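You operate a simulated robot arm through the tools that you are given. There is no shell and no other tool. Be economical: measure what you need, move in short steps, check, and stop when the job is done.

You are at the controls of a simulated robot arm. One attempt, no reset.

## Task
Put things in order on the top of the long cart. At the end: the brown tamper stands where the green glass stood; the green glass stands where the teal ring stood; the teal ring stands on top of the green herb book (marked "BALCONY HERBS"); the grey leveller stands where the brown tamper stood; the silver chocolate tin stands where the grey leveller stood; whatever was shut is shut again. Leave all else as you found it, and nothing knocked over.

Only the result counts: the job must be done as asked and must still hold three seconds after the hand-in. Knocking over, shifting, dropping, spilling or breaking anything else fails it.

## Robot
A 7-joint arm with a two-finger parallel gripper, fixed in place. Base frame: the origin is at the foot of the arm, x ahead of it, y to its left, z up; the work surface is at about z = 0.9. Units: m, degrees, N and s.
With the tool pointing down near the work surface it reaches from about 0.24 to 0.68 m from the base axis. Its first joint turns from -66.0 to 66.0 degrees. Payload 2.4 kg.
The TCP is the grasp point between the finger pads, 0.03 m short of the fingertips. In the tool frame z runs along the fingers and y along their closing line. Largest opening 0.094 m; finger width 0.028, thickness 0.01; the body of the gripper, 0.05 by 0.096 m, starts 0.055 m behind the TCP.
Orientation is that of the tool frame in the base frame, as a unit quaternion [x, y, z, w]. With the fingers straight down and closing along the base's y, the tool's x points along the base's -x, its y along +y and its z along -z.

## Interface
- The arm moves only by the tool play_rows. Its arguments are lists of equal length, an entry for each row: "offset": the shift along the base's x, y, z in m, a list of three; "delta_rot": the turn, a rotation vector about the base's x, y, z in degrees, a list of three. In form: {"offset": [[x, y, z], ...], "delta_rot": [[rx, ry, rz], ...]}. A call has 1 to 20 rows; each row is the pose to reach, as a shift and turn from the pose commanded when the call began. "claw" is the gripper command, from -1 (shut) to 1 (fully open), values between in proportion, set as the call begins (left out, the last holds). A row lasts 0.2 s, in which the tool goes at most 0.05 m and 8.6 degrees; a call with a longer step from one row to the next is refused whole, and so is a gripper value outside its range. Where a pose cannot be reached the arm comes as near as it can. A force on the tool above 40 N (or 10 N above the force at the start of the call, whichever is more), or a blocked arm, ends the call early, and 0.2 s more pass. Each finger travels about 0.153 m/s and halts on what it meets, pressing with about 24 N; the grip force reading is that of the motor and also rises with nothing between the fingers. The clock runs only during rows and for 0.2 s after the last one: add rows that repeat a pose to give the fingers time. The reply holds the time, the measured pose of the TCP, the force on the tool along the base axes, the opening and the grip force, in the units named above and with some noise, with the torque about the TCP (base axes, N m) and any sound that the robot's microphone picked up, and new pictures: "show" is both (left out), scene, wrist or none.
- Cameras (640 x 400 px; columns grow to the right, rows downward): "scene" is fixed at [0.0413, 0.4699, 1.4655]; the picture's right is [-0.76, -0.65, 0.00], its down [-0.25, 0.29, -0.92] and it looks along [0.60, -0.70, -0.38] (base axes); focal length 364 px, centre (320, 200). "wrist" rides on the gripper at [0.076, 0.014, -0.103] in the tool frame; the picture's right is [-0.18, 0.98, 0.00], its down [-0.75, -0.14, -0.64] and it looks along [-0.63, -0.12, 0.77] (tool axes); focal length 243 px, centre (320, 200). There is no depth. A picture from a camera that has moved, and an enlarged one, comes with that camera's place and axes in the base frame and with its lens.
- enlarge(camera, box): a new picture of the part [left, top, right, bottom] of that camera's present view, enlarged. It takes no simulated time.
- hand_in(): hands the job in; it is judged then, once.

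Work in short steps. Places have to be worked out from the pictures, the camera data and where the tool is seen: move nearer, look again, correct. Check each grasp and each placing, and mend what went wrong. You have 120 turns and 200 pictures in all, those below and enlarged ones among them. Open the gripper and draw the arm clear of the work before you hand the job in, unless the task says otherwise; then end with one line.

The tools are called after ">>>" as name(argument=value, ...) on one line, values as JSON. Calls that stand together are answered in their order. play_rows: Moves the arm, as the interface text tells. Its arguments: {"type":"object","properties":{"offset":{"type":"array","items":{"type":"array","items":{"type":"number"}}},"delta_rot":{"type":"array","items":{"type":"array","items":{"type":"number"}}},"claw":{"type":"number"},"show":{"type":"string","enum":["both","scene","wrist","none"]}},"required":["offset","delta_rot"]} The other tools are called the same way: enlarge (camera, box) takes an enlarged picture of a part of a camera's view; hand_in () hands the job in.

At the start:

```text
clock: 0.0
tool_pos: [0.413, -0.0703, 1.2637]
ee_rot: [0.0, 1.0, 0.001, 0.0]
force: [0.1, 0.3, -0.5]
ft_torque: [0.03, -0.02, 0.01]
opening: 0.094
finger_force: 0.1
```

scene: 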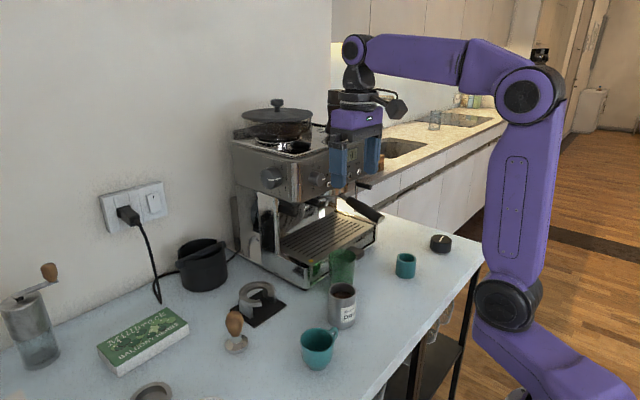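
wrist: 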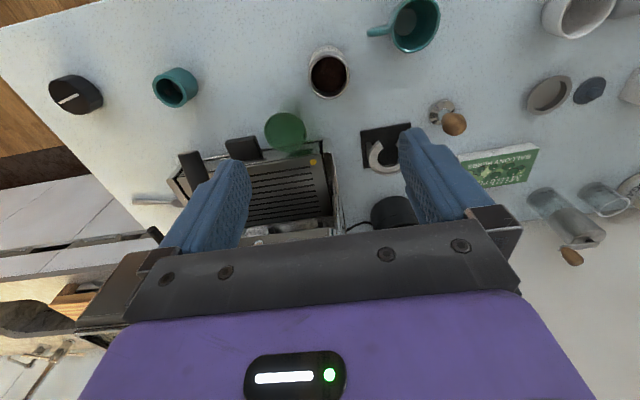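

I start with enlarged views to identify the objects.

>>> enlarge(camera="scene", box=[200, 220, 460, 390])

>>> enlarge(camera="wrist", box=[340, 0, 640, 260])

>>> enlarge(camera="wrist", box=[30, 20, 370, 240])

>>> enlarge(camera="scene", box=[0, 230, 270, 400])

```text
2.35 times, centred on (330, 305) of scene
camera zoom: at [0.0413, 0.4699, 1.4655], right [-0.76, -0.65, 0.0], down [-0.25, 0.29, -0.92], along [0.6, -0.7, -0.38], focal length 857 px, centre (296, -47)
```

zoom: 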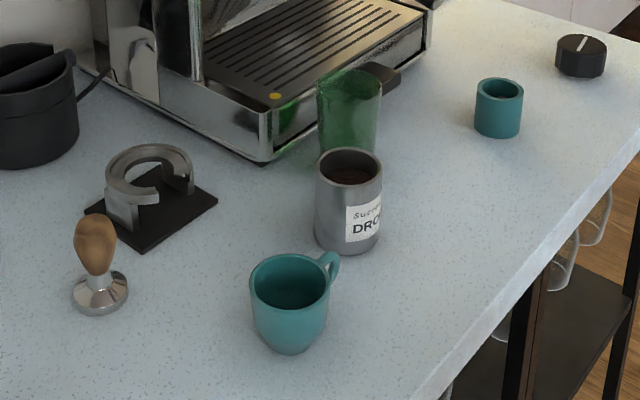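

```text
1.54 times, centred on (490, 130) of wrist
camera zoom: at [0.3361, -0.057, 1.3657], right [0.18, 0.98, 0.0], down [0.75, -0.14, 0.64], along [0.63, -0.12, -0.77], focal length 373 px, centre (58, 308)
```

zoom: 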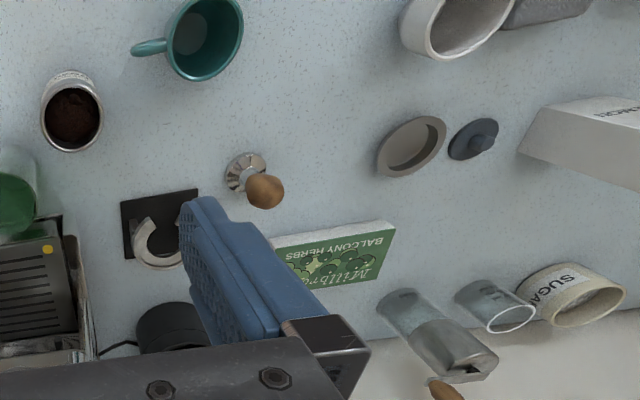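

```text
1.82 times, centred on (200, 130) of wrist
camera zoom: at [0.3361, -0.057, 1.3657], right [0.18, 0.98, 0.0], down [0.75, -0.14, 0.64], along [0.63, -0.12, -0.77], focal length 441 px, centre (538, 327)
```

zoom: 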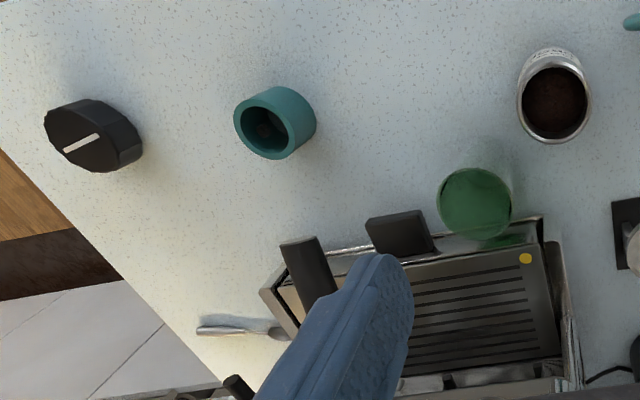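

```text
2.35 times, centred on (135, 315) of scene
camera zoom: at [0.0413, 0.4699, 1.4655], right [-0.76, -0.65, 0.0], down [-0.25, 0.29, -0.92], along [0.6, -0.7, -0.38], focal length 857 px, centre (755, -71)
```

zoom: 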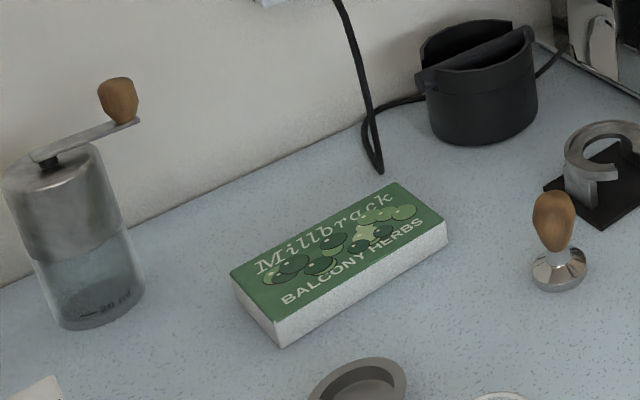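

The left part of the cart is still hidden, so I move the arm left at height to look at it.

>>> play_rows(offset=[[-0.02, 0.04, 0.0], [-0.04, 0.08, 0.0], [-0.06, 0.12, 0.0], [-0.07, 0.16, 0], [-0.08, 0.2, 0], [-0.08, 0.24, 0], [-0.08, 0.28, 0], [-0.08, 0.28, 0]], delta_rot=[[0, 0, 0], [0, 0, 0], [0, 0, 0], [0, 0, 0], [0, 0, 0], [0, 0, 0], [0, 0, 0], [0, 0, 0]])

```text
clock: 1.8
tool_pos: [0.3328, 0.21, 1.2639]
ee_rot: [0.001, 1.0, 0.0, 0.0]
force: [-0.4, 0.9, -0.8]
ft_torque: [-0.04, -0.01, -0.03]
opening: 0.0942
finger_force: 0.2
camera wrist: at [0.2564, 0.2238, 1.3655], right [0.19, 0.98, 0.0], down [0.75, -0.14, 0.64], along [0.63, -0.12, -0.77], focal length 243 px, centre (320, 200)
```

scene: 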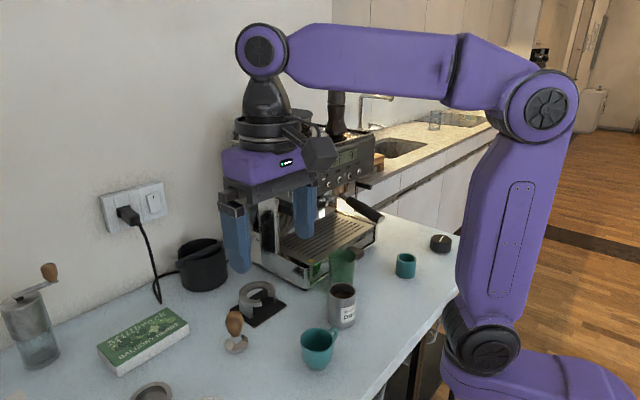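
wrist: 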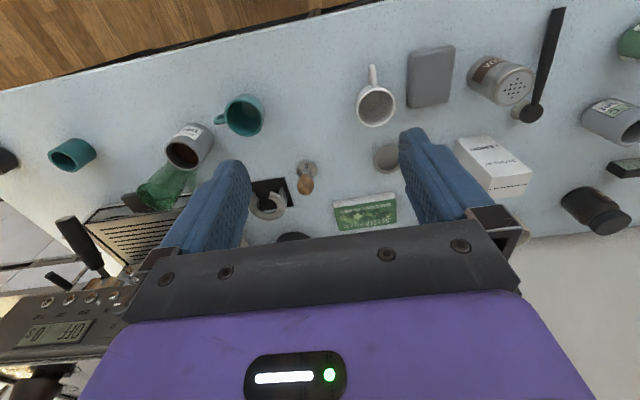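

>>> enlarge(camera="wrist", box=[340, 20, 640, 240])

>>> enlarge(camera="wrist", box=[20, 60, 280, 240])

```text
1.82 times, centred on (490, 130) of wrist
camera zoom: at [0.2564, 0.2238, 1.3655], right [0.19, 0.98, 0.0], down [0.75, -0.14, 0.64], along [0.63, -0.12, -0.77], focal length 441 px, centre (11, 327)
```

zoom: 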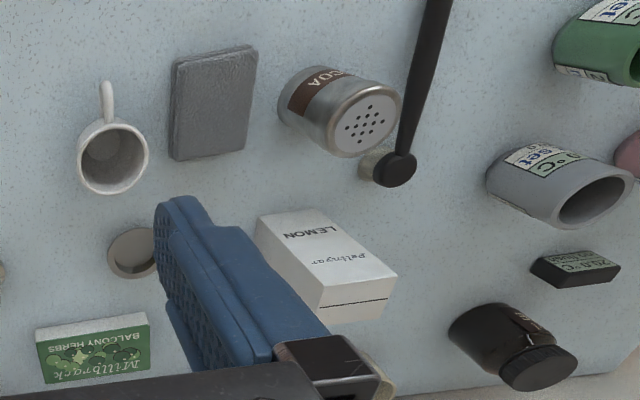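

```text
2.22 times, centred on (150, 150) of wrist
camera zoom: at [0.2564, 0.2238, 1.3655], right [0.19, 0.98, 0.0], down [0.75, -0.14, 0.64], along [0.63, -0.12, -0.77], focal length 539 px, centre (698, 311)
```

zoom: 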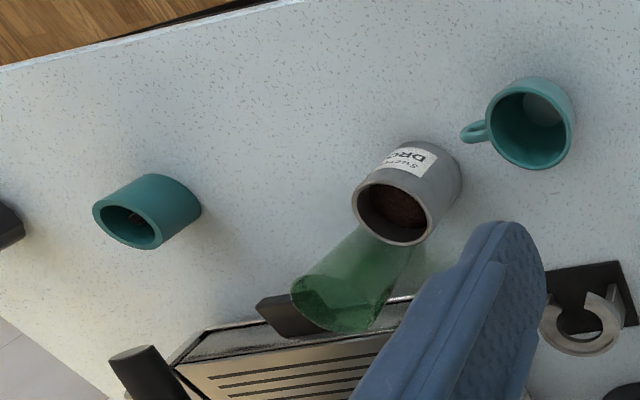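

>>> enlarge(camera="scene", box=[315, 270, 375, 335])

>>> enlarge(camera="wrist", box=[160, 110, 220, 175])

>>> enlarge(camera="scene", box=[380, 220, 480, 290])

```text
6.15 times, centred on (345, 302) of scene
camera zoom: at [0.0413, 0.4699, 1.4655], right [-0.76, -0.65, 0.0], down [-0.25, 0.29, -0.92], along [0.6, -0.7, -0.38], focal length 2241 px, centre (166, -431)
```

zoom: 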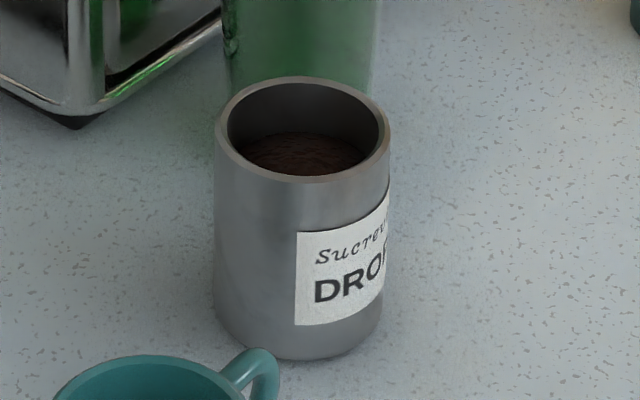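

```text
6.15 times, centred on (190, 142) of wrist
camera zoom: at [0.2564, 0.2238, 1.3655], right [0.19, 0.98, 0.0], down [0.75, -0.14, 0.64], along [0.63, -0.12, -0.77], focal length 1493 px, centre (1120, 554)
```

zoom: 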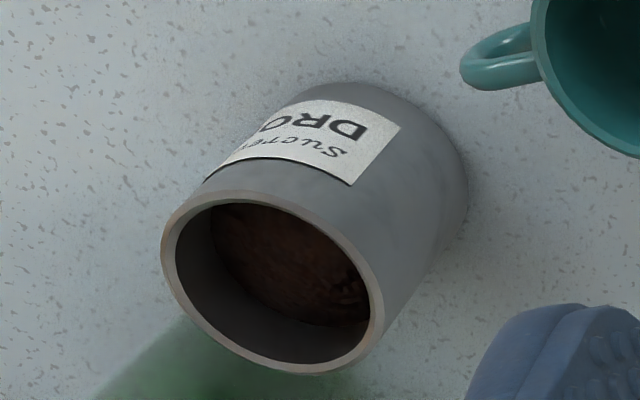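

```text
5.71 times, centred on (430, 255) of scene
camera zoom: at [0.0413, 0.4699, 1.4655], right [-0.76, -0.65, 0.0], down [-0.25, 0.29, -0.92], along [0.6, -0.7, -0.38], focal length 2081 px, centre (-309, -114)
```

zoom: 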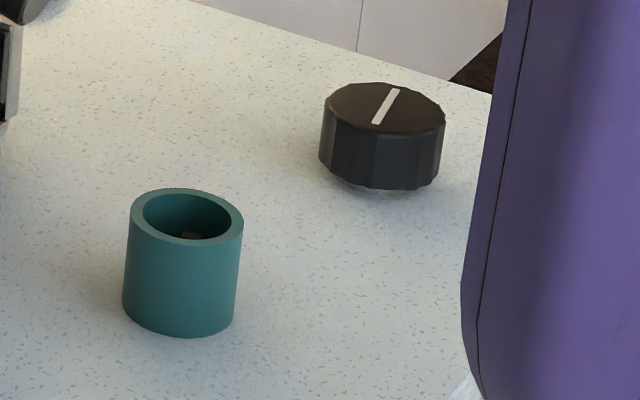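

I look further left for the leveller and any other tins.

>>> play_rows(offset=[[-0.01, 0.04, 0.0], [-0.02, 0.08, 0.0], [-0.03, 0.12, 0.0], [-0.04, 0.16, 0], [-0.05, 0.2, 0], [-0.06, 0.24, 0], [-0.06, 0.24, 0]], delta_rot=[[0, 0, 0], [0, 0, 0], [0, 0, 0], [0, 0, 0], [0, 0, 0], [0, 0, 0], [0, 0, 0]], show="wrist")

>>> enlarge(camera="wrist", box=[160, 20, 420, 200])

>>> enlarge(camera="wrist", box=[400, 0, 640, 250])

```text
clock: 3.4
tool_pos: [0.2715, 0.4497, 1.265]
ee_rot: [0.001, 1.0, -0.001, 0.0]
force: [-0.9, 0.3, -0.3]
ft_torque: [0.01, -0.03, 0.04]
opening: 0.0941
finger_force: 0.1
camera wrist: at [0.1953, 0.4632, 1.3662], right [0.18, 0.98, 0.0], down [0.75, -0.14, 0.64], along [0.63, -0.12, -0.77], focal length 243 px, centre (320, 200)
```

wrist: 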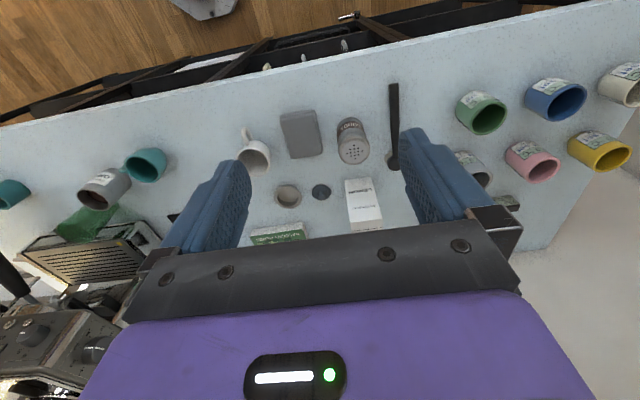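

```text
2.22 times, centred on (290, 110) of wrist
camera zoom: at [0.1953, 0.4632, 1.3662], right [0.18, 0.98, 0.0], down [0.75, -0.14, 0.64], along [0.63, -0.12, -0.77], focal length 539 px, centre (387, 400)
```

zoom: 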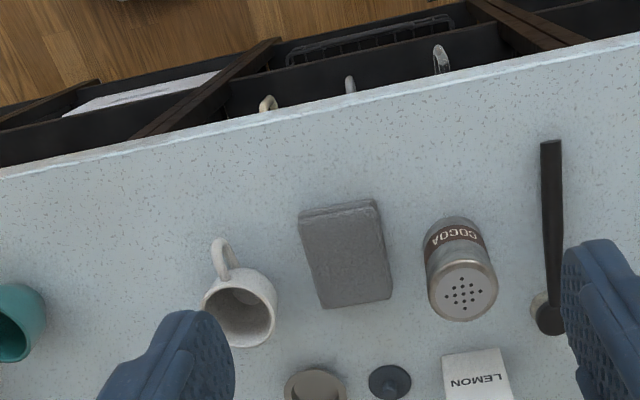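

```text
1.60 times, centred on (520, 125) of wrist
camera zoom: at [0.1953, 0.4632, 1.3662], right [0.18, 0.98, 0.0], down [0.75, -0.14, 0.64], along [0.63, -0.12, -0.77], focal length 388 px, centre (0, 320)
```

zoom: 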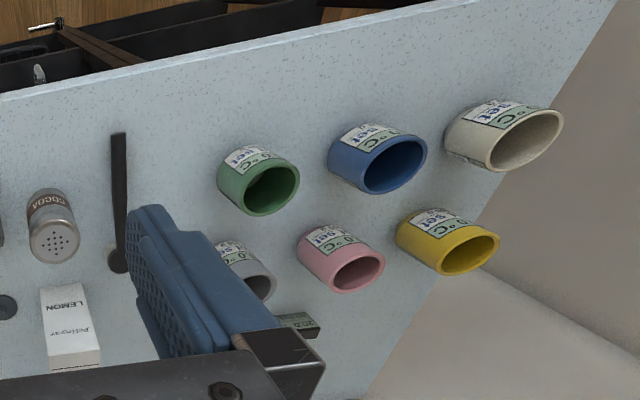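

The leveller could be the grey dish or the dark knobbed disc, so I move closer to check.

>>> play_rows(offset=[[0.03, -0.02, -0.03], [0.06, -0.04, -0.06], [0.09, -0.06, -0.09], [0.12, -0.08, -0.11], [0.13, -0.1, -0.12], [0.13, -0.1, -0.12]], delta_rot=[[0, 0, 0], [0, 0, 0], [0, 0, 0], [0, 0, 0], [0, 0, 0], [0, 0, 0]], show="wrist")

>>> enlarge(camera="wrist", box=[220, 50, 420, 220])

```text
clock: 4.8
tool_pos: [0.4015, 0.3491, 1.1442]
ee_rot: [-0.001, 1.0, 0.0, -0.001]
force: [0.0, -0.2, 0.5]
ft_torque: [0.02, 0.04, 0.0]
opening: 0.0939
finger_force: 0.0
camera wrist: at [0.326, 0.3626, 1.2455], right [0.18, 0.98, 0.0], down [0.75, -0.14, 0.64], along [0.63, -0.12, -0.77], focal length 243 px, centre (320, 200)
```

wrist: 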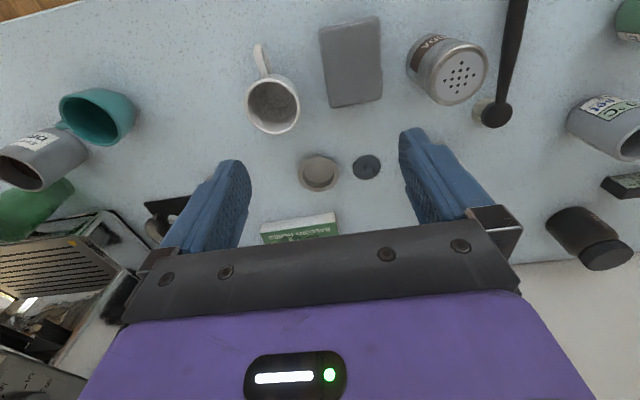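

```text
2.35 times, centred on (320, 135) of wrist
camera zoom: at [0.326, 0.3626, 1.2455], right [0.18, 0.98, 0.0], down [0.75, -0.14, 0.64], along [0.63, -0.12, -0.77], focal length 571 px, centre (320, 353)
```

zoom: 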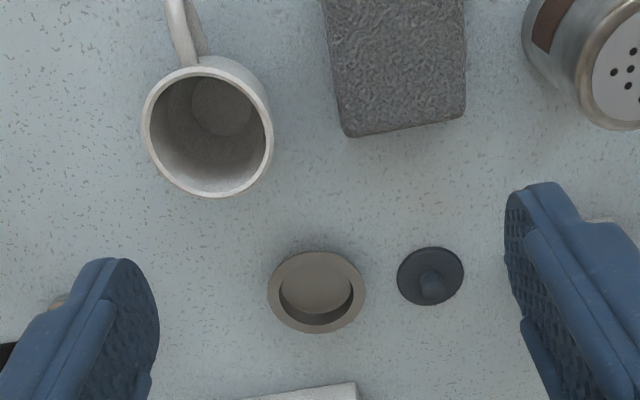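

The dish and disc are still ambiguous. I go to the right side to inspect the black puck, ring, glass and tin.

>>> play_rows(offset=[[-0.02, -0.03, 0.03], [-0.04, -0.06, 0.06], [-0.04, -0.1, 0.08], [-0.04, -0.15, 0.08], [-0.04, -0.2, 0.08], [-0.04, -0.25, 0.08], [-0.04, -0.3, 0.08], [-0.04, -0.35, 0.08], [-0.06, -0.4, 0.08], [-0.08, -0.45, 0.08], [-0.1, -0.5, 0.05], [-0.1, -0.53, 0.01], [-0.1, -0.53, 0.01]], delta_rot=[[0, 0, 0], [0, 0, 0], [0, 0, 0], [0, 0, 0], [0, 0, 0], [0, 0, 0], [0, 0, 0], [0, 0, 0], [0, 0, 0], [0, 0, 0], [0, 0, 0], [0, 0, 0], [0, 0, 0]])

>>> enlarge(camera="wrist", box=[120, 20, 420, 220])

```text
refused: row 9 steps farther than a row can; nothing moved
```

```text
2.00 times, centred on (270, 120) of wrist
camera zoom: at [0.326, 0.3626, 1.2455], right [0.18, 0.98, 0.0], down [0.75, -0.14, 0.64], along [0.63, -0.12, -0.77], focal length 485 px, centre (420, 360)
```

zoom: 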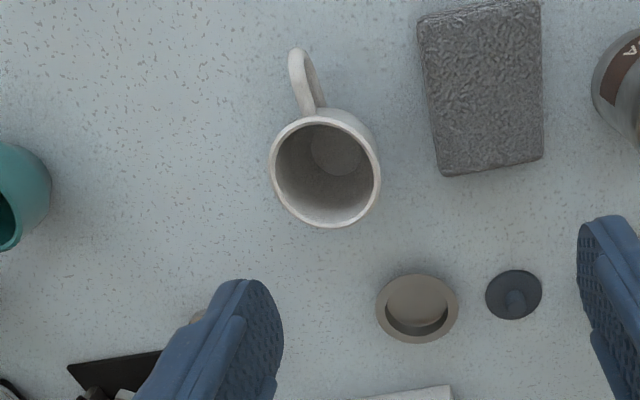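

>>> play_rows(offset=[[-0.02, -0.03, 0.03], [-0.04, -0.06, 0.06], [-0.04, -0.1, 0.08], [-0.04, -0.15, 0.08], [-0.04, -0.2, 0.08], [-0.04, -0.25, 0.08], [-0.04, -0.3, 0.08], [-0.04, -0.35, 0.08], [-0.05, -0.39, 0.08], [-0.06, -0.43, 0.08], [-0.08, -0.46, 0.05], [-0.1, -0.49, 0.02], [-0.1, -0.53, 0.01], [-0.1, -0.53, 0.01]], delta_rot=[[0, 0, 0], [0, 0, 0], [0, 0, 0], [0, 0, 0], [0, 0, 0], [0, 0, 0], [0, 0, 0], [0, 0, 0], [0, 0, 0], [0, 0, 0], [0, 0, 0], [0, 0, 0], [0, 0, 0], [0, 0, 0]])

>>> enlarge(camera="wrist", box=[120, 20, 420, 220])

```text
clock: 7.8
tool_pos: [0.3019, -0.1813, 1.1543]
ee_rot: [-0.001, 1.0, -0.001, 0.0]
force: [0.6, 0.8, -0.2]
ft_torque: [0.0, 0.02, 0.0]
opening: 0.0942
finger_force: 0.0
camera wrist: at [0.2255, -0.168, 1.2564], right [0.18, 0.98, 0.0], down [0.75, -0.14, 0.64], along [0.63, -0.12, -0.77], focal length 243 px, centre (320, 200)
```

scene: 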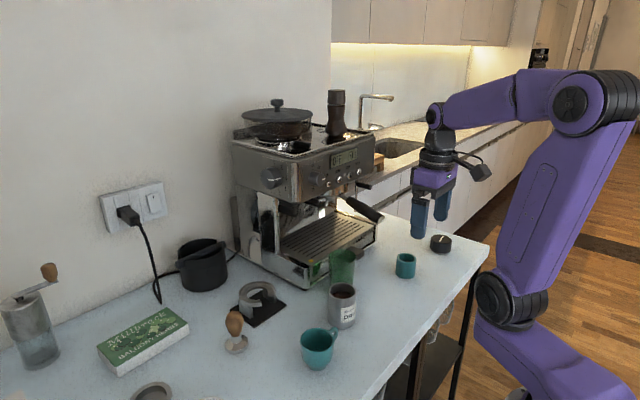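
wrist: 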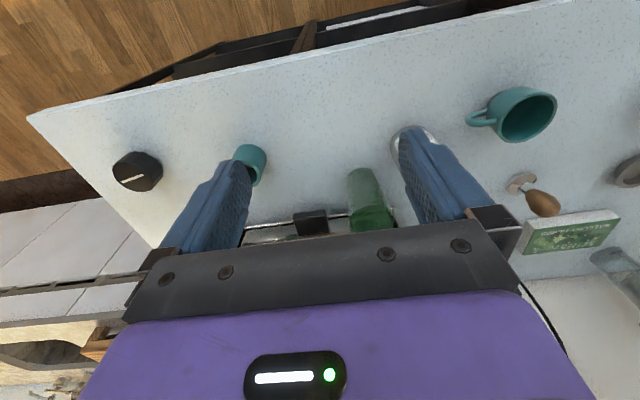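

```text
2.00 times, centred on (270, 120) of wrist
camera zoom: at [0.2255, -0.168, 1.2564], right [0.18, 0.98, 0.0], down [0.75, -0.14, 0.64], along [0.63, -0.12, -0.77], focal length 485 px, centre (420, 360)
```

zoom: 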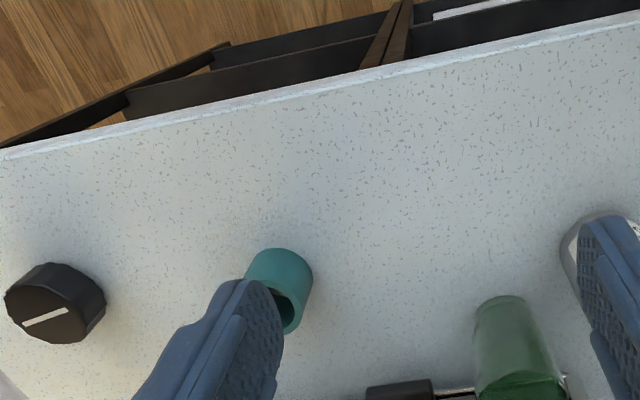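

>>> enlarge(camera="scene", box=[110, 350, 250, 400])

>>> enlarge(camera="scene", box=[220, 80, 400, 210])

>>> enlarge(camera="scene", box=[220, 260, 300, 360])

>>> enlarge(camera="scene", box=[320, 180, 460, 290])

```text
4.57 times, centred on (180, 375) of scene
camera zoom: at [0.0413, 0.4699, 1.4655], right [-0.76, -0.65, 0.0], down [-0.25, 0.29, -0.92], along [0.6, -0.7, -0.38], focal length 1664 px, centre (960, -600)
```

zoom: 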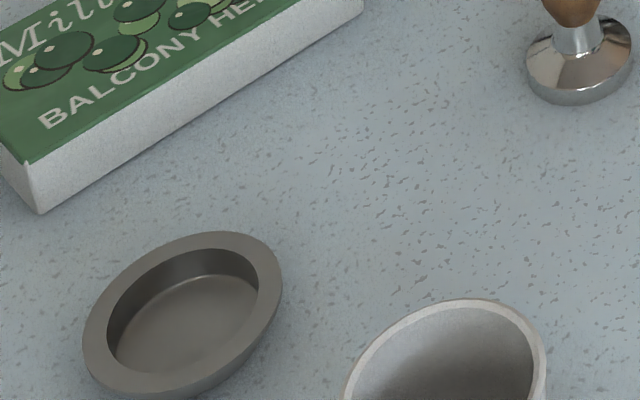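

```text
3.08 times, centred on (310, 145) of scene
camera zoom: at [0.0413, 0.4699, 1.4655], right [-0.76, -0.65, 0.0], down [-0.25, 0.29, -0.92], along [0.6, -0.7, -0.38], focal length 1120 px, centre (351, 369)
```

zoom: 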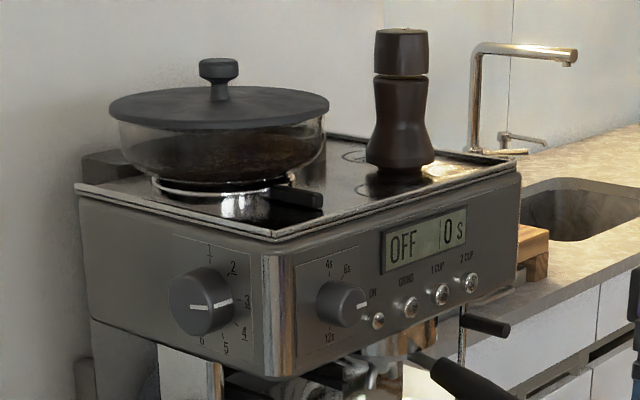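

```text
4.00 times, centred on (260, 310) of scene
camera zoom: at [0.0413, 0.4699, 1.4655], right [-0.76, -0.65, 0.0], down [-0.25, 0.29, -0.92], along [0.6, -0.7, -0.38], focal length 1456 px, centre (560, -240)
```

zoom: 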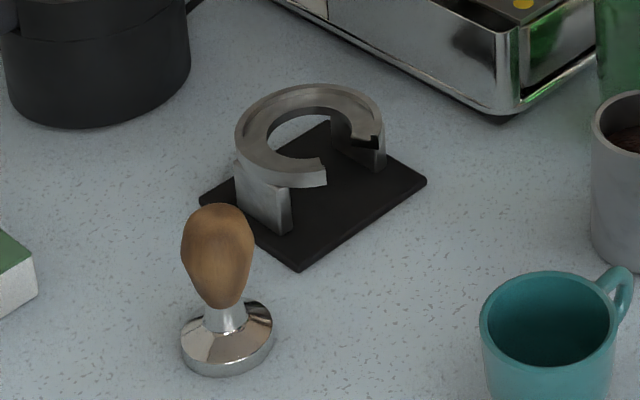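

```text
3.64 times, centred on (390, 235) of scene
camera zoom: at [0.0413, 0.4699, 1.4655], right [-0.76, -0.65, 0.0], down [-0.25, 0.29, -0.92], along [0.6, -0.7, -0.38], focal length 1324 px, centre (66, 73)
```

zoom: 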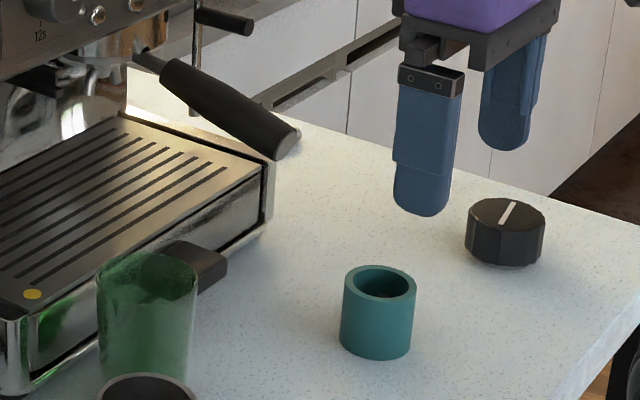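

I take a closer look at the black puck.

>>> play_rows(offset=[[0, -0.04, -0.02], [0, -0.08, -0.04], [0, -0.12, -0.06], [0, -0.16, -0.08], [0, -0.2, -0.1], [0, -0.24, -0.12], [0, -0.24, -0.12]], delta_rot=[[0, 0, 0], [0, 0, 0], [0, 0, 0], [0, 0, 0], [0, 0, 0], [0, 0, 0], [0, 0, 0]], show="wrist")

>>> enlarge(camera="wrist", box=[230, 60, 410, 200])

```text
clock: 9.4
tool_pos: [0.3025, -0.4215, 1.0347]
ee_rot: [0.0, 1.0, 0.0, 0.0]
force: [0.1, -0.6, 0.1]
ft_torque: [0.0, -0.02, -0.01]
opening: 0.094
finger_force: 0.1
camera wrist: at [0.2262, -0.4076, 1.1359], right [0.18, 0.98, 0.0], down [0.75, -0.14, 0.64], along [0.63, -0.12, -0.77], focal length 243 px, centre (320, 200)
```

wrist: 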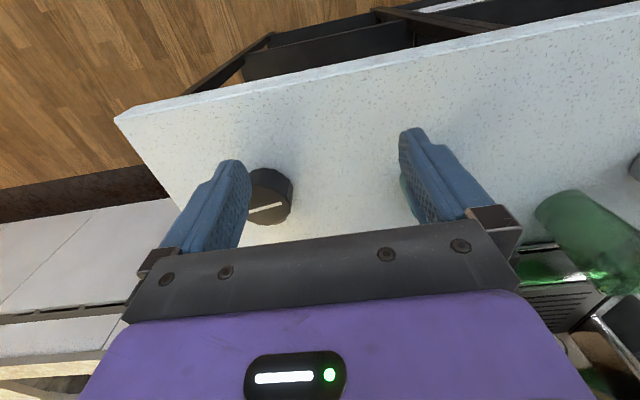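

```text
2.86 times, centred on (320, 130) of wrist
camera zoom: at [0.2262, -0.4076, 1.1359], right [0.18, 0.98, 0.0], down [0.75, -0.14, 0.64], along [0.63, -0.12, -0.77], focal length 693 px, centre (320, 400)
```

zoom: 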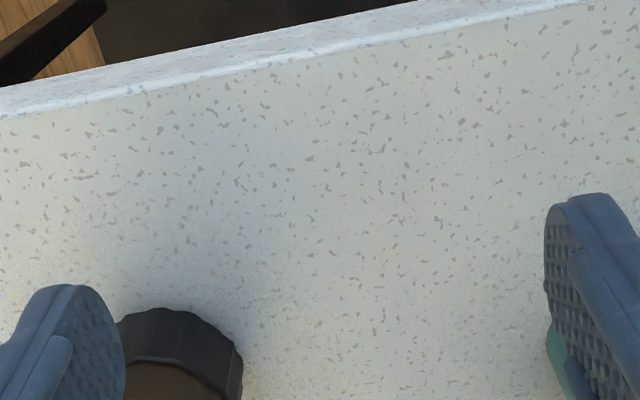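

>>> enlarge(camera="scene", box=[422, 225, 462, 260])

>>> enlarge(camera="wrist", box=[230, 150, 310, 230])

```text
11.43 times, centred on (442, 242) of scene
camera zoom: at [0.0413, 0.4699, 1.4655], right [-0.76, -0.65, 0.0], down [-0.25, 0.29, -0.92], along [0.6, -0.7, -0.38], focal length 4161 px, centre (-1074, -286)
```

zoom: 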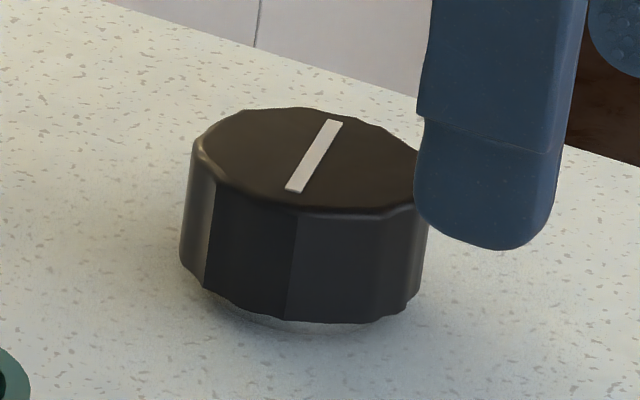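

```text
5.00 times, centred on (270, 190) of wrist
camera zoom: at [0.2262, -0.4076, 1.1359], right [0.18, 0.98, 0.0], down [0.75, -0.14, 0.64], along [0.63, -0.12, -0.77], focal length 1213 px, centre (570, 250)
```

zoom: 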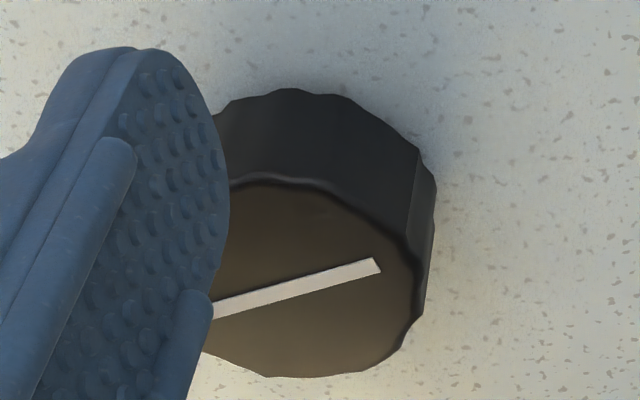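

The black puck has a leveller-like shape, but so far nothing settles which object is meant. Next I tilt the tool to read the tin's label.

>>> play_rows(offset=[[0, 0.0, 0.04], [0, 0.02, 0.08], [0, 0.06, 0.1], [0, 0.1, 0.1], [0, 0.14, 0.1], [0, 0.18, 0.1], [0.01, 0.22, 0.1], [0.01, 0.26, 0.1], [0.015, 0.3, 0.1], [0.015, 0.35, 0.08], [0.015, 0.35, 0.04], [0.015, 0.35, 0.04]], delta_rot=[[0, 0, 0], [0, 0, 0], [0, 0, 0], [0, 0, 0], [0, 0, 0], [0, -7.5, 0], [0, -15, 0], [0, -22.5, 0], [0, -30, 0], [0, -30, 0], [0, -30, 0], [0, -30, 0]], show="wrist")

>>> enlarge(camera="wrist", box=[220, 40, 420, 220])

```text
refused: row 10 steps farther than a row can; nothing moved
```

```text
2.22 times, centred on (320, 130) of wrist
camera zoom: at [0.2262, -0.4076, 1.1359], right [0.18, 0.98, 0.0], down [0.75, -0.14, 0.64], along [0.63, -0.12, -0.77], focal length 539 px, centre (320, 356)
```

zoom: 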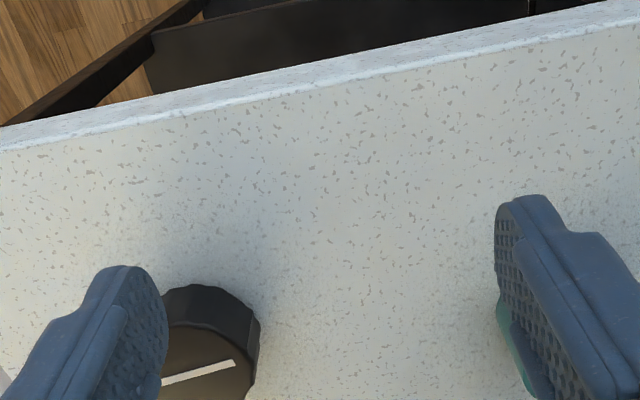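

The step was too long, so I resend with shorter rows.

>>> play_rows(offset=[[0, 0.0, 0.04], [0, 0.02, 0.08], [0, 0.06, 0.1], [0, 0.1, 0.1], [0, 0.14, 0.1], [0, 0.18, 0.1], [0.01, 0.22, 0.1], [0.01, 0.26, 0.1], [0.015, 0.3, 0.1], [0.015, 0.34, 0.08], [0.015, 0.35, 0.04], [0.015, 0.35, 0.04]], delta_rot=[[0, 0, 0], [0, 0, 0], [0, 0, 0], [0, 0, 0], [0, 0, 0], [0, -7.5, 0], [0, -15, 0], [0, -22.5, 0], [0, -30, 0], [0, -30, 0], [0, -30, 0], [0, -30, 0]], show="wrist")

>>> enlarge(camera="wrist", box=[220, 40, 420, 220])

```text
clock: 12.0
tool_pos: [0.3241, -0.0605, 1.0725]
ee_rot: [-0.024, 0.966, 0.006, 0.259]
force: [-4.6, -5.8, -0.2]
ft_torque: [0.43, -0.36, 0.19]
opening: 0.0939
finger_force: 0.0
camera wrist: at [0.2062, -0.0533, 1.1226], right [0.11, 0.99, 0.09], down [0.34, -0.12, 0.93], along [0.93, -0.07, -0.35], focal length 243 px, centre (320, 200)
```

wrist: 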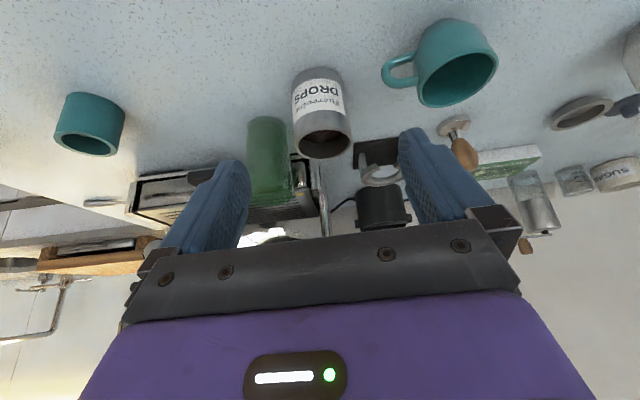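

```text
2.22 times, centred on (320, 130) of wrist
camera zoom: at [0.2062, -0.0533, 1.1226], right [0.11, 0.99, 0.09], down [0.34, -0.12, 0.93], along [0.93, -0.07, -0.35], focal length 539 px, centre (320, 356)
```

zoom: 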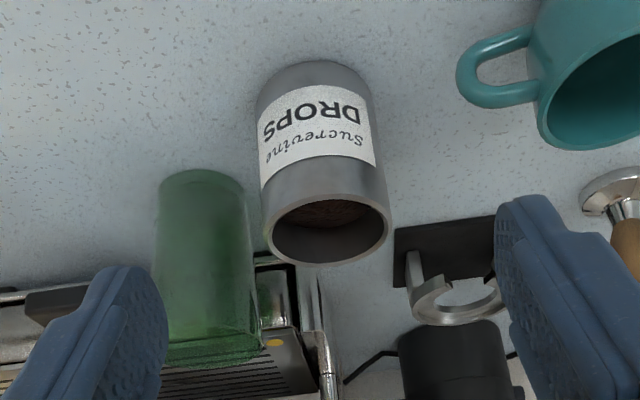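

The label reads "Sucrevine DROPS", and the contents are brown. I check the objects further left the same way.

>>> play_rows(offset=[[0, 0.0, 0.04], [0, 0.03, 0.07], [0, 0.07, 0.07], [0, 0.11, 0.07], [0, 0.15, 0.07], [0, 0.19, 0.07], [0, 0.23, 0.07], [-0.01, 0.27, 0.07], [-0.02, 0.31, 0.07], [-0.03, 0.35, 0.07], [-0.03, 0.39, 0.07], [-0.03, 0.39, 0.07]], delta_rot=[[0, 0, 0], [0, 0, 0], [0, 0, 0], [0, 0, 0], [0, 0, 0], [0, 0, 0], [0, 0, 0], [0, 0, 0], [0, 0, 0], [0, 0, 0], [0, 0, 0], [0, 0, 0]], show="wrist")

>>> enlarge(camera="wrist", box=[180, 0, 440, 220])

>>> enlarge(camera="wrist", box=[390, 0, 640, 220])

```text
clock: 14.6
tool_pos: [0.2879, 0.3193, 1.1425]
ee_rot: [0.0, 0.966, 0.0, 0.259]
force: [-0.5, 0.8, -0.3]
ft_torque: [0.01, 0.0, -0.03]
opening: 0.0939
finger_force: 0.0
camera wrist: at [0.1709, 0.3332, 1.1935], right [0.16, 0.98, 0.09], down [0.33, -0.14, 0.93], along [0.93, -0.12, -0.35], focal length 243 px, centre (320, 200)
```

wrist: 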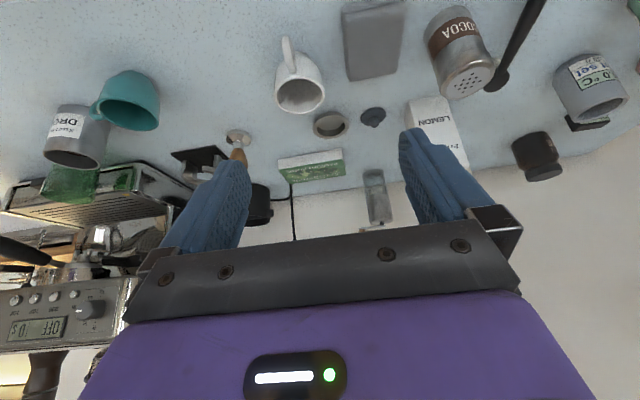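

```text
1.82 times, centred on (310, 110) of wrist
camera zoom: at [0.1709, 0.3332, 1.1935], right [0.16, 0.98, 0.09], down [0.33, -0.14, 0.93], along [0.93, -0.12, -0.35], focal length 441 px, centre (338, 364)
```

zoom: 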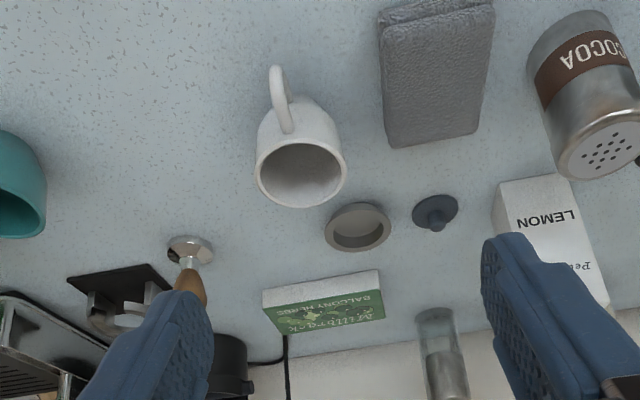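

```text
1.82 times, centred on (515, 110) of wrist
camera zoom: at [0.1709, 0.3332, 1.1935], right [0.16, 0.98, 0.09], down [0.33, -0.14, 0.93], along [0.93, -0.12, -0.35], focal length 441 px, centre (-34, 364)
```

zoom: 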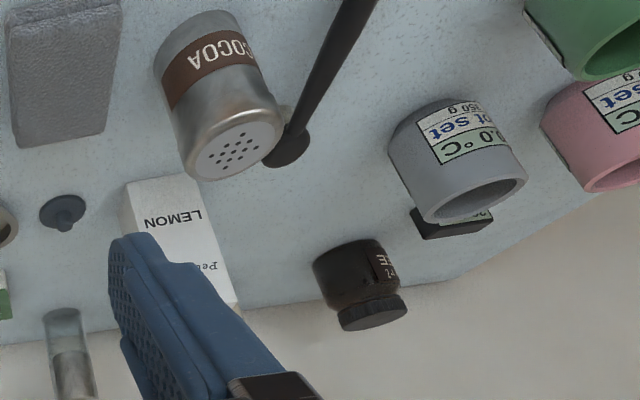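

I move closer to the dish and the knobbed disc.

>>> play_rows(offset=[[0.04, 0, 0], [0.08, 0, 0], [0.12, 0, -0.02], [0.16, -0.01, -0.04], [0.18, -0.01, -0.08], [0.19, -0.01, -0.1], [0.19, -0.01, -0.1]], delta_rot=[[0, 0, 0], [0, 0, 0], [0, 0, 0], [0, 0, 0], [0, 0, 0], [0, 0, 0], [0, 0, 0]], show="wrist")

>>> enlarge(camera="wrist", box=[240, 30, 420, 160])

```text
clock: 16.2
tool_pos: [0.4788, 0.3089, 1.044]
ee_rot: [0.0, 0.966, 0.0, 0.259]
force: [0.3, 0.0, 0.2]
ft_torque: [-0.02, -0.01, -0.02]
opening: 0.0941
finger_force: 0.2
camera wrist: at [0.3609, 0.3229, 1.0932], right [0.16, 0.98, 0.09], down [0.33, -0.14, 0.93], along [0.93, -0.12, -0.35], focal length 243 px, centre (320, 200)
```

wrist: 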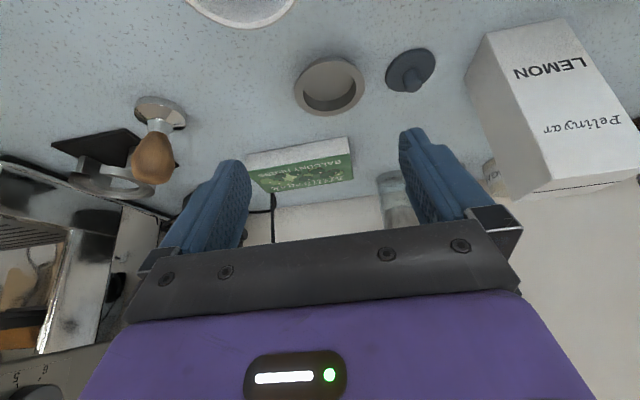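

```text
3.08 times, centred on (330, 95) of wrist
camera zoom: at [0.3609, 0.3229, 1.0932], right [0.16, 0.98, 0.09], down [0.33, -0.14, 0.93], along [0.93, -0.12, -0.35], focal length 746 px, centre (289, 523)
```

zoom: 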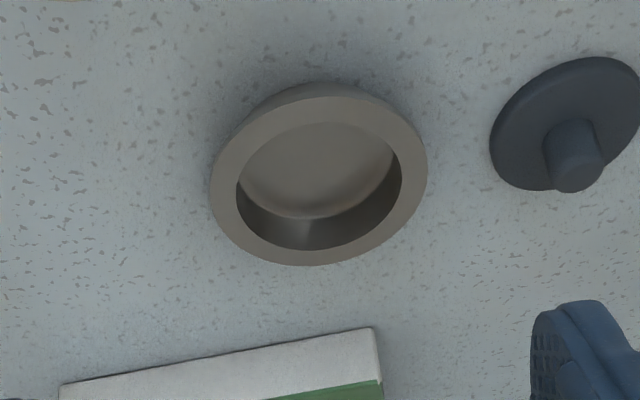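

Next I look straight down into the teal ring and over the right side, in case something is hidden there.

>>> play_rows(offset=[[-0.02, 0, 0.04], [-0.05, 0, 0.07], [-0.09, 0, 0.09], [-0.12, -0.03, 0.11], [-0.12, -0.07, 0.11], [-0.12, -0.12, 0.11], [-0.12, -0.17, 0.11], [-0.12, -0.22, 0.11], [-0.12, -0.27, 0.11], [-0.12, -0.32, 0.11], [-0.12, -0.37, 0.11], [-0.12, -0.42, 0.11], [-0.12, -0.47, 0.11], [-0.12, -0.52, 0.11], [-0.12, -0.56, 0.09], [-0.12, -0.6, 0.07], [-0.11, -0.625, 0.04], [-0.11, -0.625, 0.04]], delta_rot=[[0, 0, 0], [0, 0, 0], [0, 7.5, 0], [0, 15, 0], [0, 22.5, 0], [0, 30, 0], [0, 30, 0], [0, 30, 0], [0, 30, 0], [0, 30, 0], [0, 30, 0], [0, 30, 0], [0, 30, 0], [0, 30, 0], [0, 30, 0], [0, 30, 0], [0, 30, 0], [0, 30, 0]], show="wrist")

>>> enlarge(camera="wrist", box=[220, 20, 420, 220])

```text
clock: 20.0
tool_pos: [0.3672, -0.315, 1.0828]
ee_rot: [0.0, 1.0, 0.0, 0.0]
force: [-0.8, 0.0, -0.1]
ft_torque: [0.0, 0.01, -0.02]
opening: 0.0939
finger_force: 0.1
camera wrist: at [0.2902, -0.3016, 1.1841], right [0.18, 0.98, 0.0], down [0.75, -0.14, 0.64], along [0.63, -0.12, -0.77], focal length 243 px, centre (320, 200)
```

wrist: 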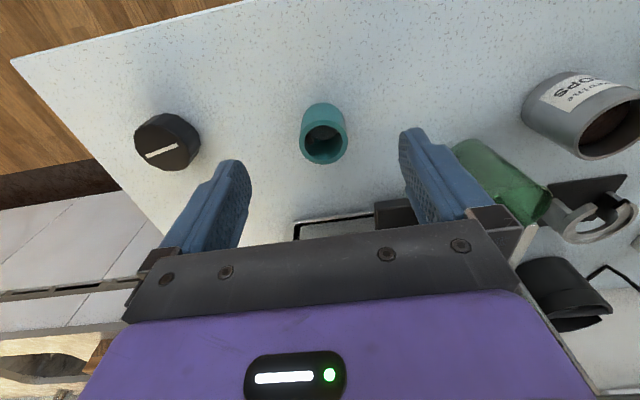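

```text
2.00 times, centred on (320, 120) of wrist
camera zoom: at [0.2902, -0.3016, 1.1841], right [0.18, 0.98, 0.0], down [0.75, -0.14, 0.64], along [0.63, -0.12, -0.77], focal length 485 px, centre (320, 360)
```

zoom: 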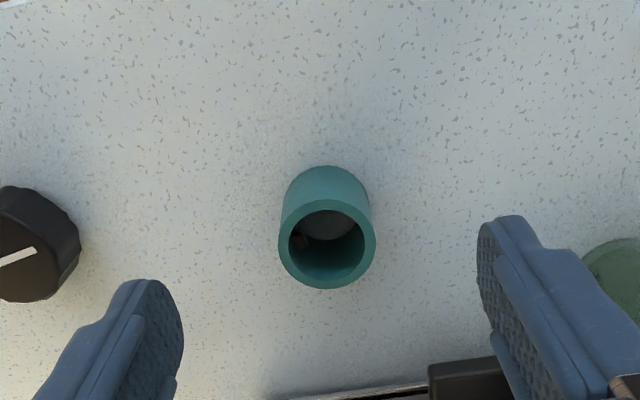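

>>> enlarge(camera="wrist", box=[297, 100, 352, 168])

```text
5.88 times, centred on (324, 134) of wrist
camera zoom: at [0.2902, -0.3016, 1.1841], right [0.18, 0.98, 0.0], down [0.75, -0.14, 0.64], along [0.63, -0.12, -0.77], focal length 1427 px, centre (294, 588)
```

zoom: 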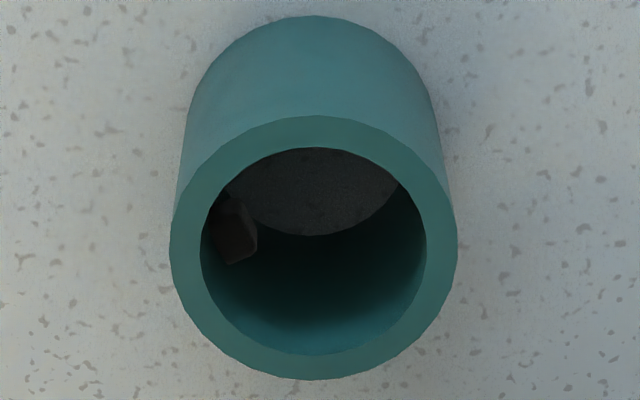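

Inside the ring there is a small brown piece. I view it from another angle to see whether it is part of the ring or loose.

>>> play_rows(offset=[[0.02, 0.03, 0.0], [0.03, 0.07, 0.0], [0.03, 0.11, 0.0], [0.03, 0.11, 0.0]], delta_rot=[[0, 0, 0], [0, 0, 0], [0, 0, 0], [0, 0, 0]], show="wrist")

>>> enlarge(camera="wrist", box=[190, 60, 290, 140])

```text
clock: 21.0
tool_pos: [0.3976, -0.2037, 1.0847]
ee_rot: [0.0, 1.0, 0.0, 0.0]
force: [0.0, -0.6, -0.8]
ft_torque: [0.02, -0.02, 0.02]
opening: 0.094
finger_force: 0.0
camera wrist: at [0.3206, -0.1909, 1.1858], right [0.18, 0.98, 0.0], down [0.75, -0.14, 0.64], along [0.63, -0.12, -0.77], focal length 243 px, centre (320, 200)
```

wrist: 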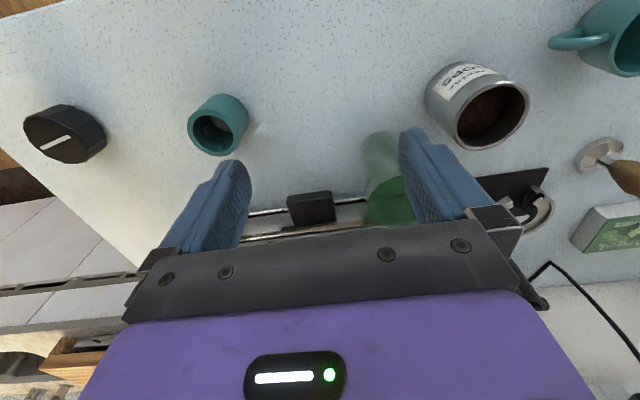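

```text
5.00 times, centred on (240, 100) of wrist
camera zoom: at [0.3206, -0.1909, 1.1858], right [0.18, 0.98, 0.0], down [0.75, -0.14, 0.64], along [0.63, -0.12, -0.77], focal length 1213 px, centre (720, 700)
```

zoom: 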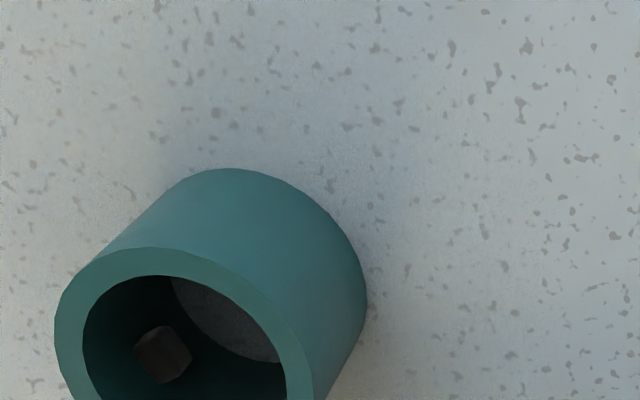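

The piece sits inside the ring near its wall; I'll see what it is once the ring is lifted. I estimate the ring at (0.405, -0.319), spanning z 0.90–0.95. I hover above it now and check.

>>> play_rows(offset=[[-0.012, -0.03, 0.0], [-0.015, -0.07, 0.0], [-0.012, -0.1, -0.01], [0.007, -0.116, -0.045], [0.007, -0.116, -0.045]], delta_rot=[[0, 0, 0], [0, 0, 0], [0, 0, 0], [0, 0, 0], [0, 0, 0]])

>>> enlarge(camera="scene", box=[340, 140, 480, 300])

>>> enlarge(camera="wrist", box=[260, 60, 380, 220])

```text
clock: 22.2
tool_pos: [0.4051, -0.3212, 1.0382]
ee_rot: [-0.001, 1.0, 0.0, 0.0]
force: [-0.5, -0.9, 0.3]
ft_torque: [0.0, -0.03, -0.03]
opening: 0.0939
finger_force: 0.1
camera wrist: at [0.3287, -0.3088, 1.1401], right [0.18, 0.98, 0.0], down [0.75, -0.14, 0.64], along [0.63, -0.12, -0.77], focal length 243 px, centre (320, 200)
```

scene: 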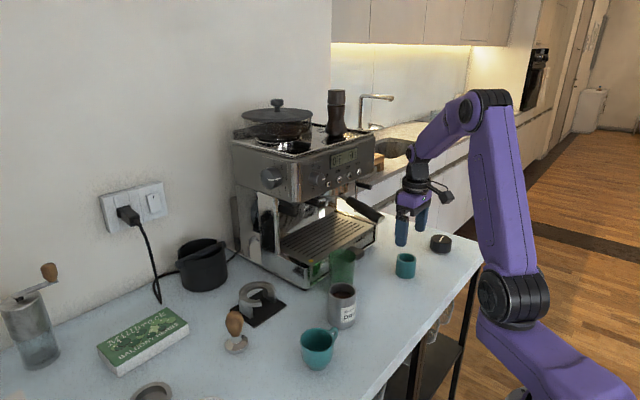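
wrist: 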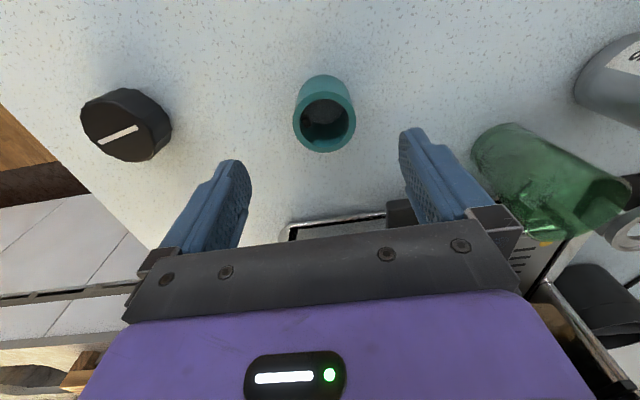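

```text
2.50 times, centred on (410, 220) of scene
camera zoom: at [0.0413, 0.4699, 1.4655], right [-0.76, -0.65, 0.0], down [-0.25, 0.29, -0.92], along [0.6, -0.7, -0.38], focal length 910 px, centre (95, 150)
```

zoom: 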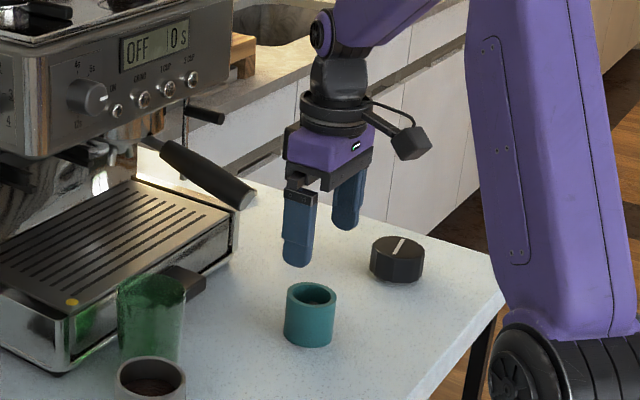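

```text
2.50 times, centred on (320, 140) of wrist
camera zoom: at [0.3287, -0.3088, 1.1401], right [0.18, 0.98, 0.0], down [0.75, -0.14, 0.64], along [0.63, -0.12, -0.77], focal length 606 px, centre (320, 350)
```

zoom: 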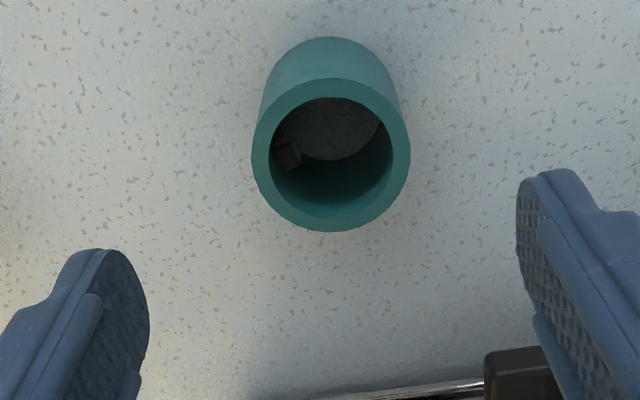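

The ring is about 4 mm to the left of centre. I correct that, descend to z 0.937 and close.

>>> play_rows(offset=[[0, 0.0036, -0.03], [0, 0.0036, -0.06], [0, 0.0036, -0.09], [0, 0.0036, -0.101], [0, 0.0036, -0.101]], delta_rot=[[0, 0, 0], [0, 0, 0], [0, 0, 0], [0, 0, 0], [0, 0, 0]], show="scene")

>>> play_rows(offset=[[0, 0, 0], [0, 0, 0], [0, 0, 0]], delta_rot=[[0, 0, 0], [0, 0, 0], [0, 0, 0]], claw=-1, show="none")

```text
clock: 23.4
tool_pos: [0.4032, -0.3171, 0.9371]
ee_rot: [0.0, 1.0, 0.0, 0.0]
force: [0.3, -0.1, -0.8]
ft_torque: [-0.01, 0.03, -0.01]
opening: 0.0942
finger_force: 0.1
```

scene: 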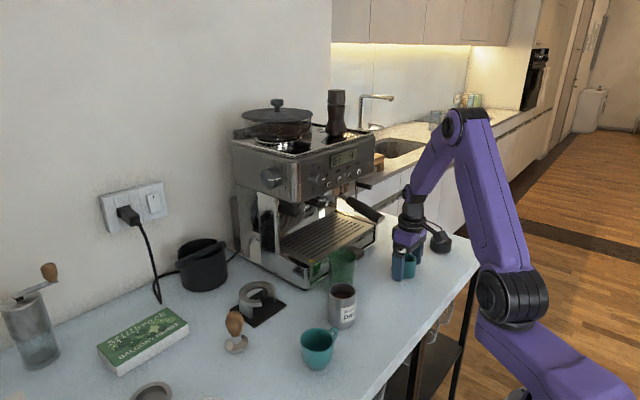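

```text
clock: 24.2
tool_pos: [0.4046, -0.318, 0.9377]
ee_rot: [0.0, 1.0, 0.001, 0.0]
force: [-0.1, 0.3, 0.1]
ft_torque: [-0.02, -0.03, 0.03]
opening: 0.0529
finger_force: 23.8
```

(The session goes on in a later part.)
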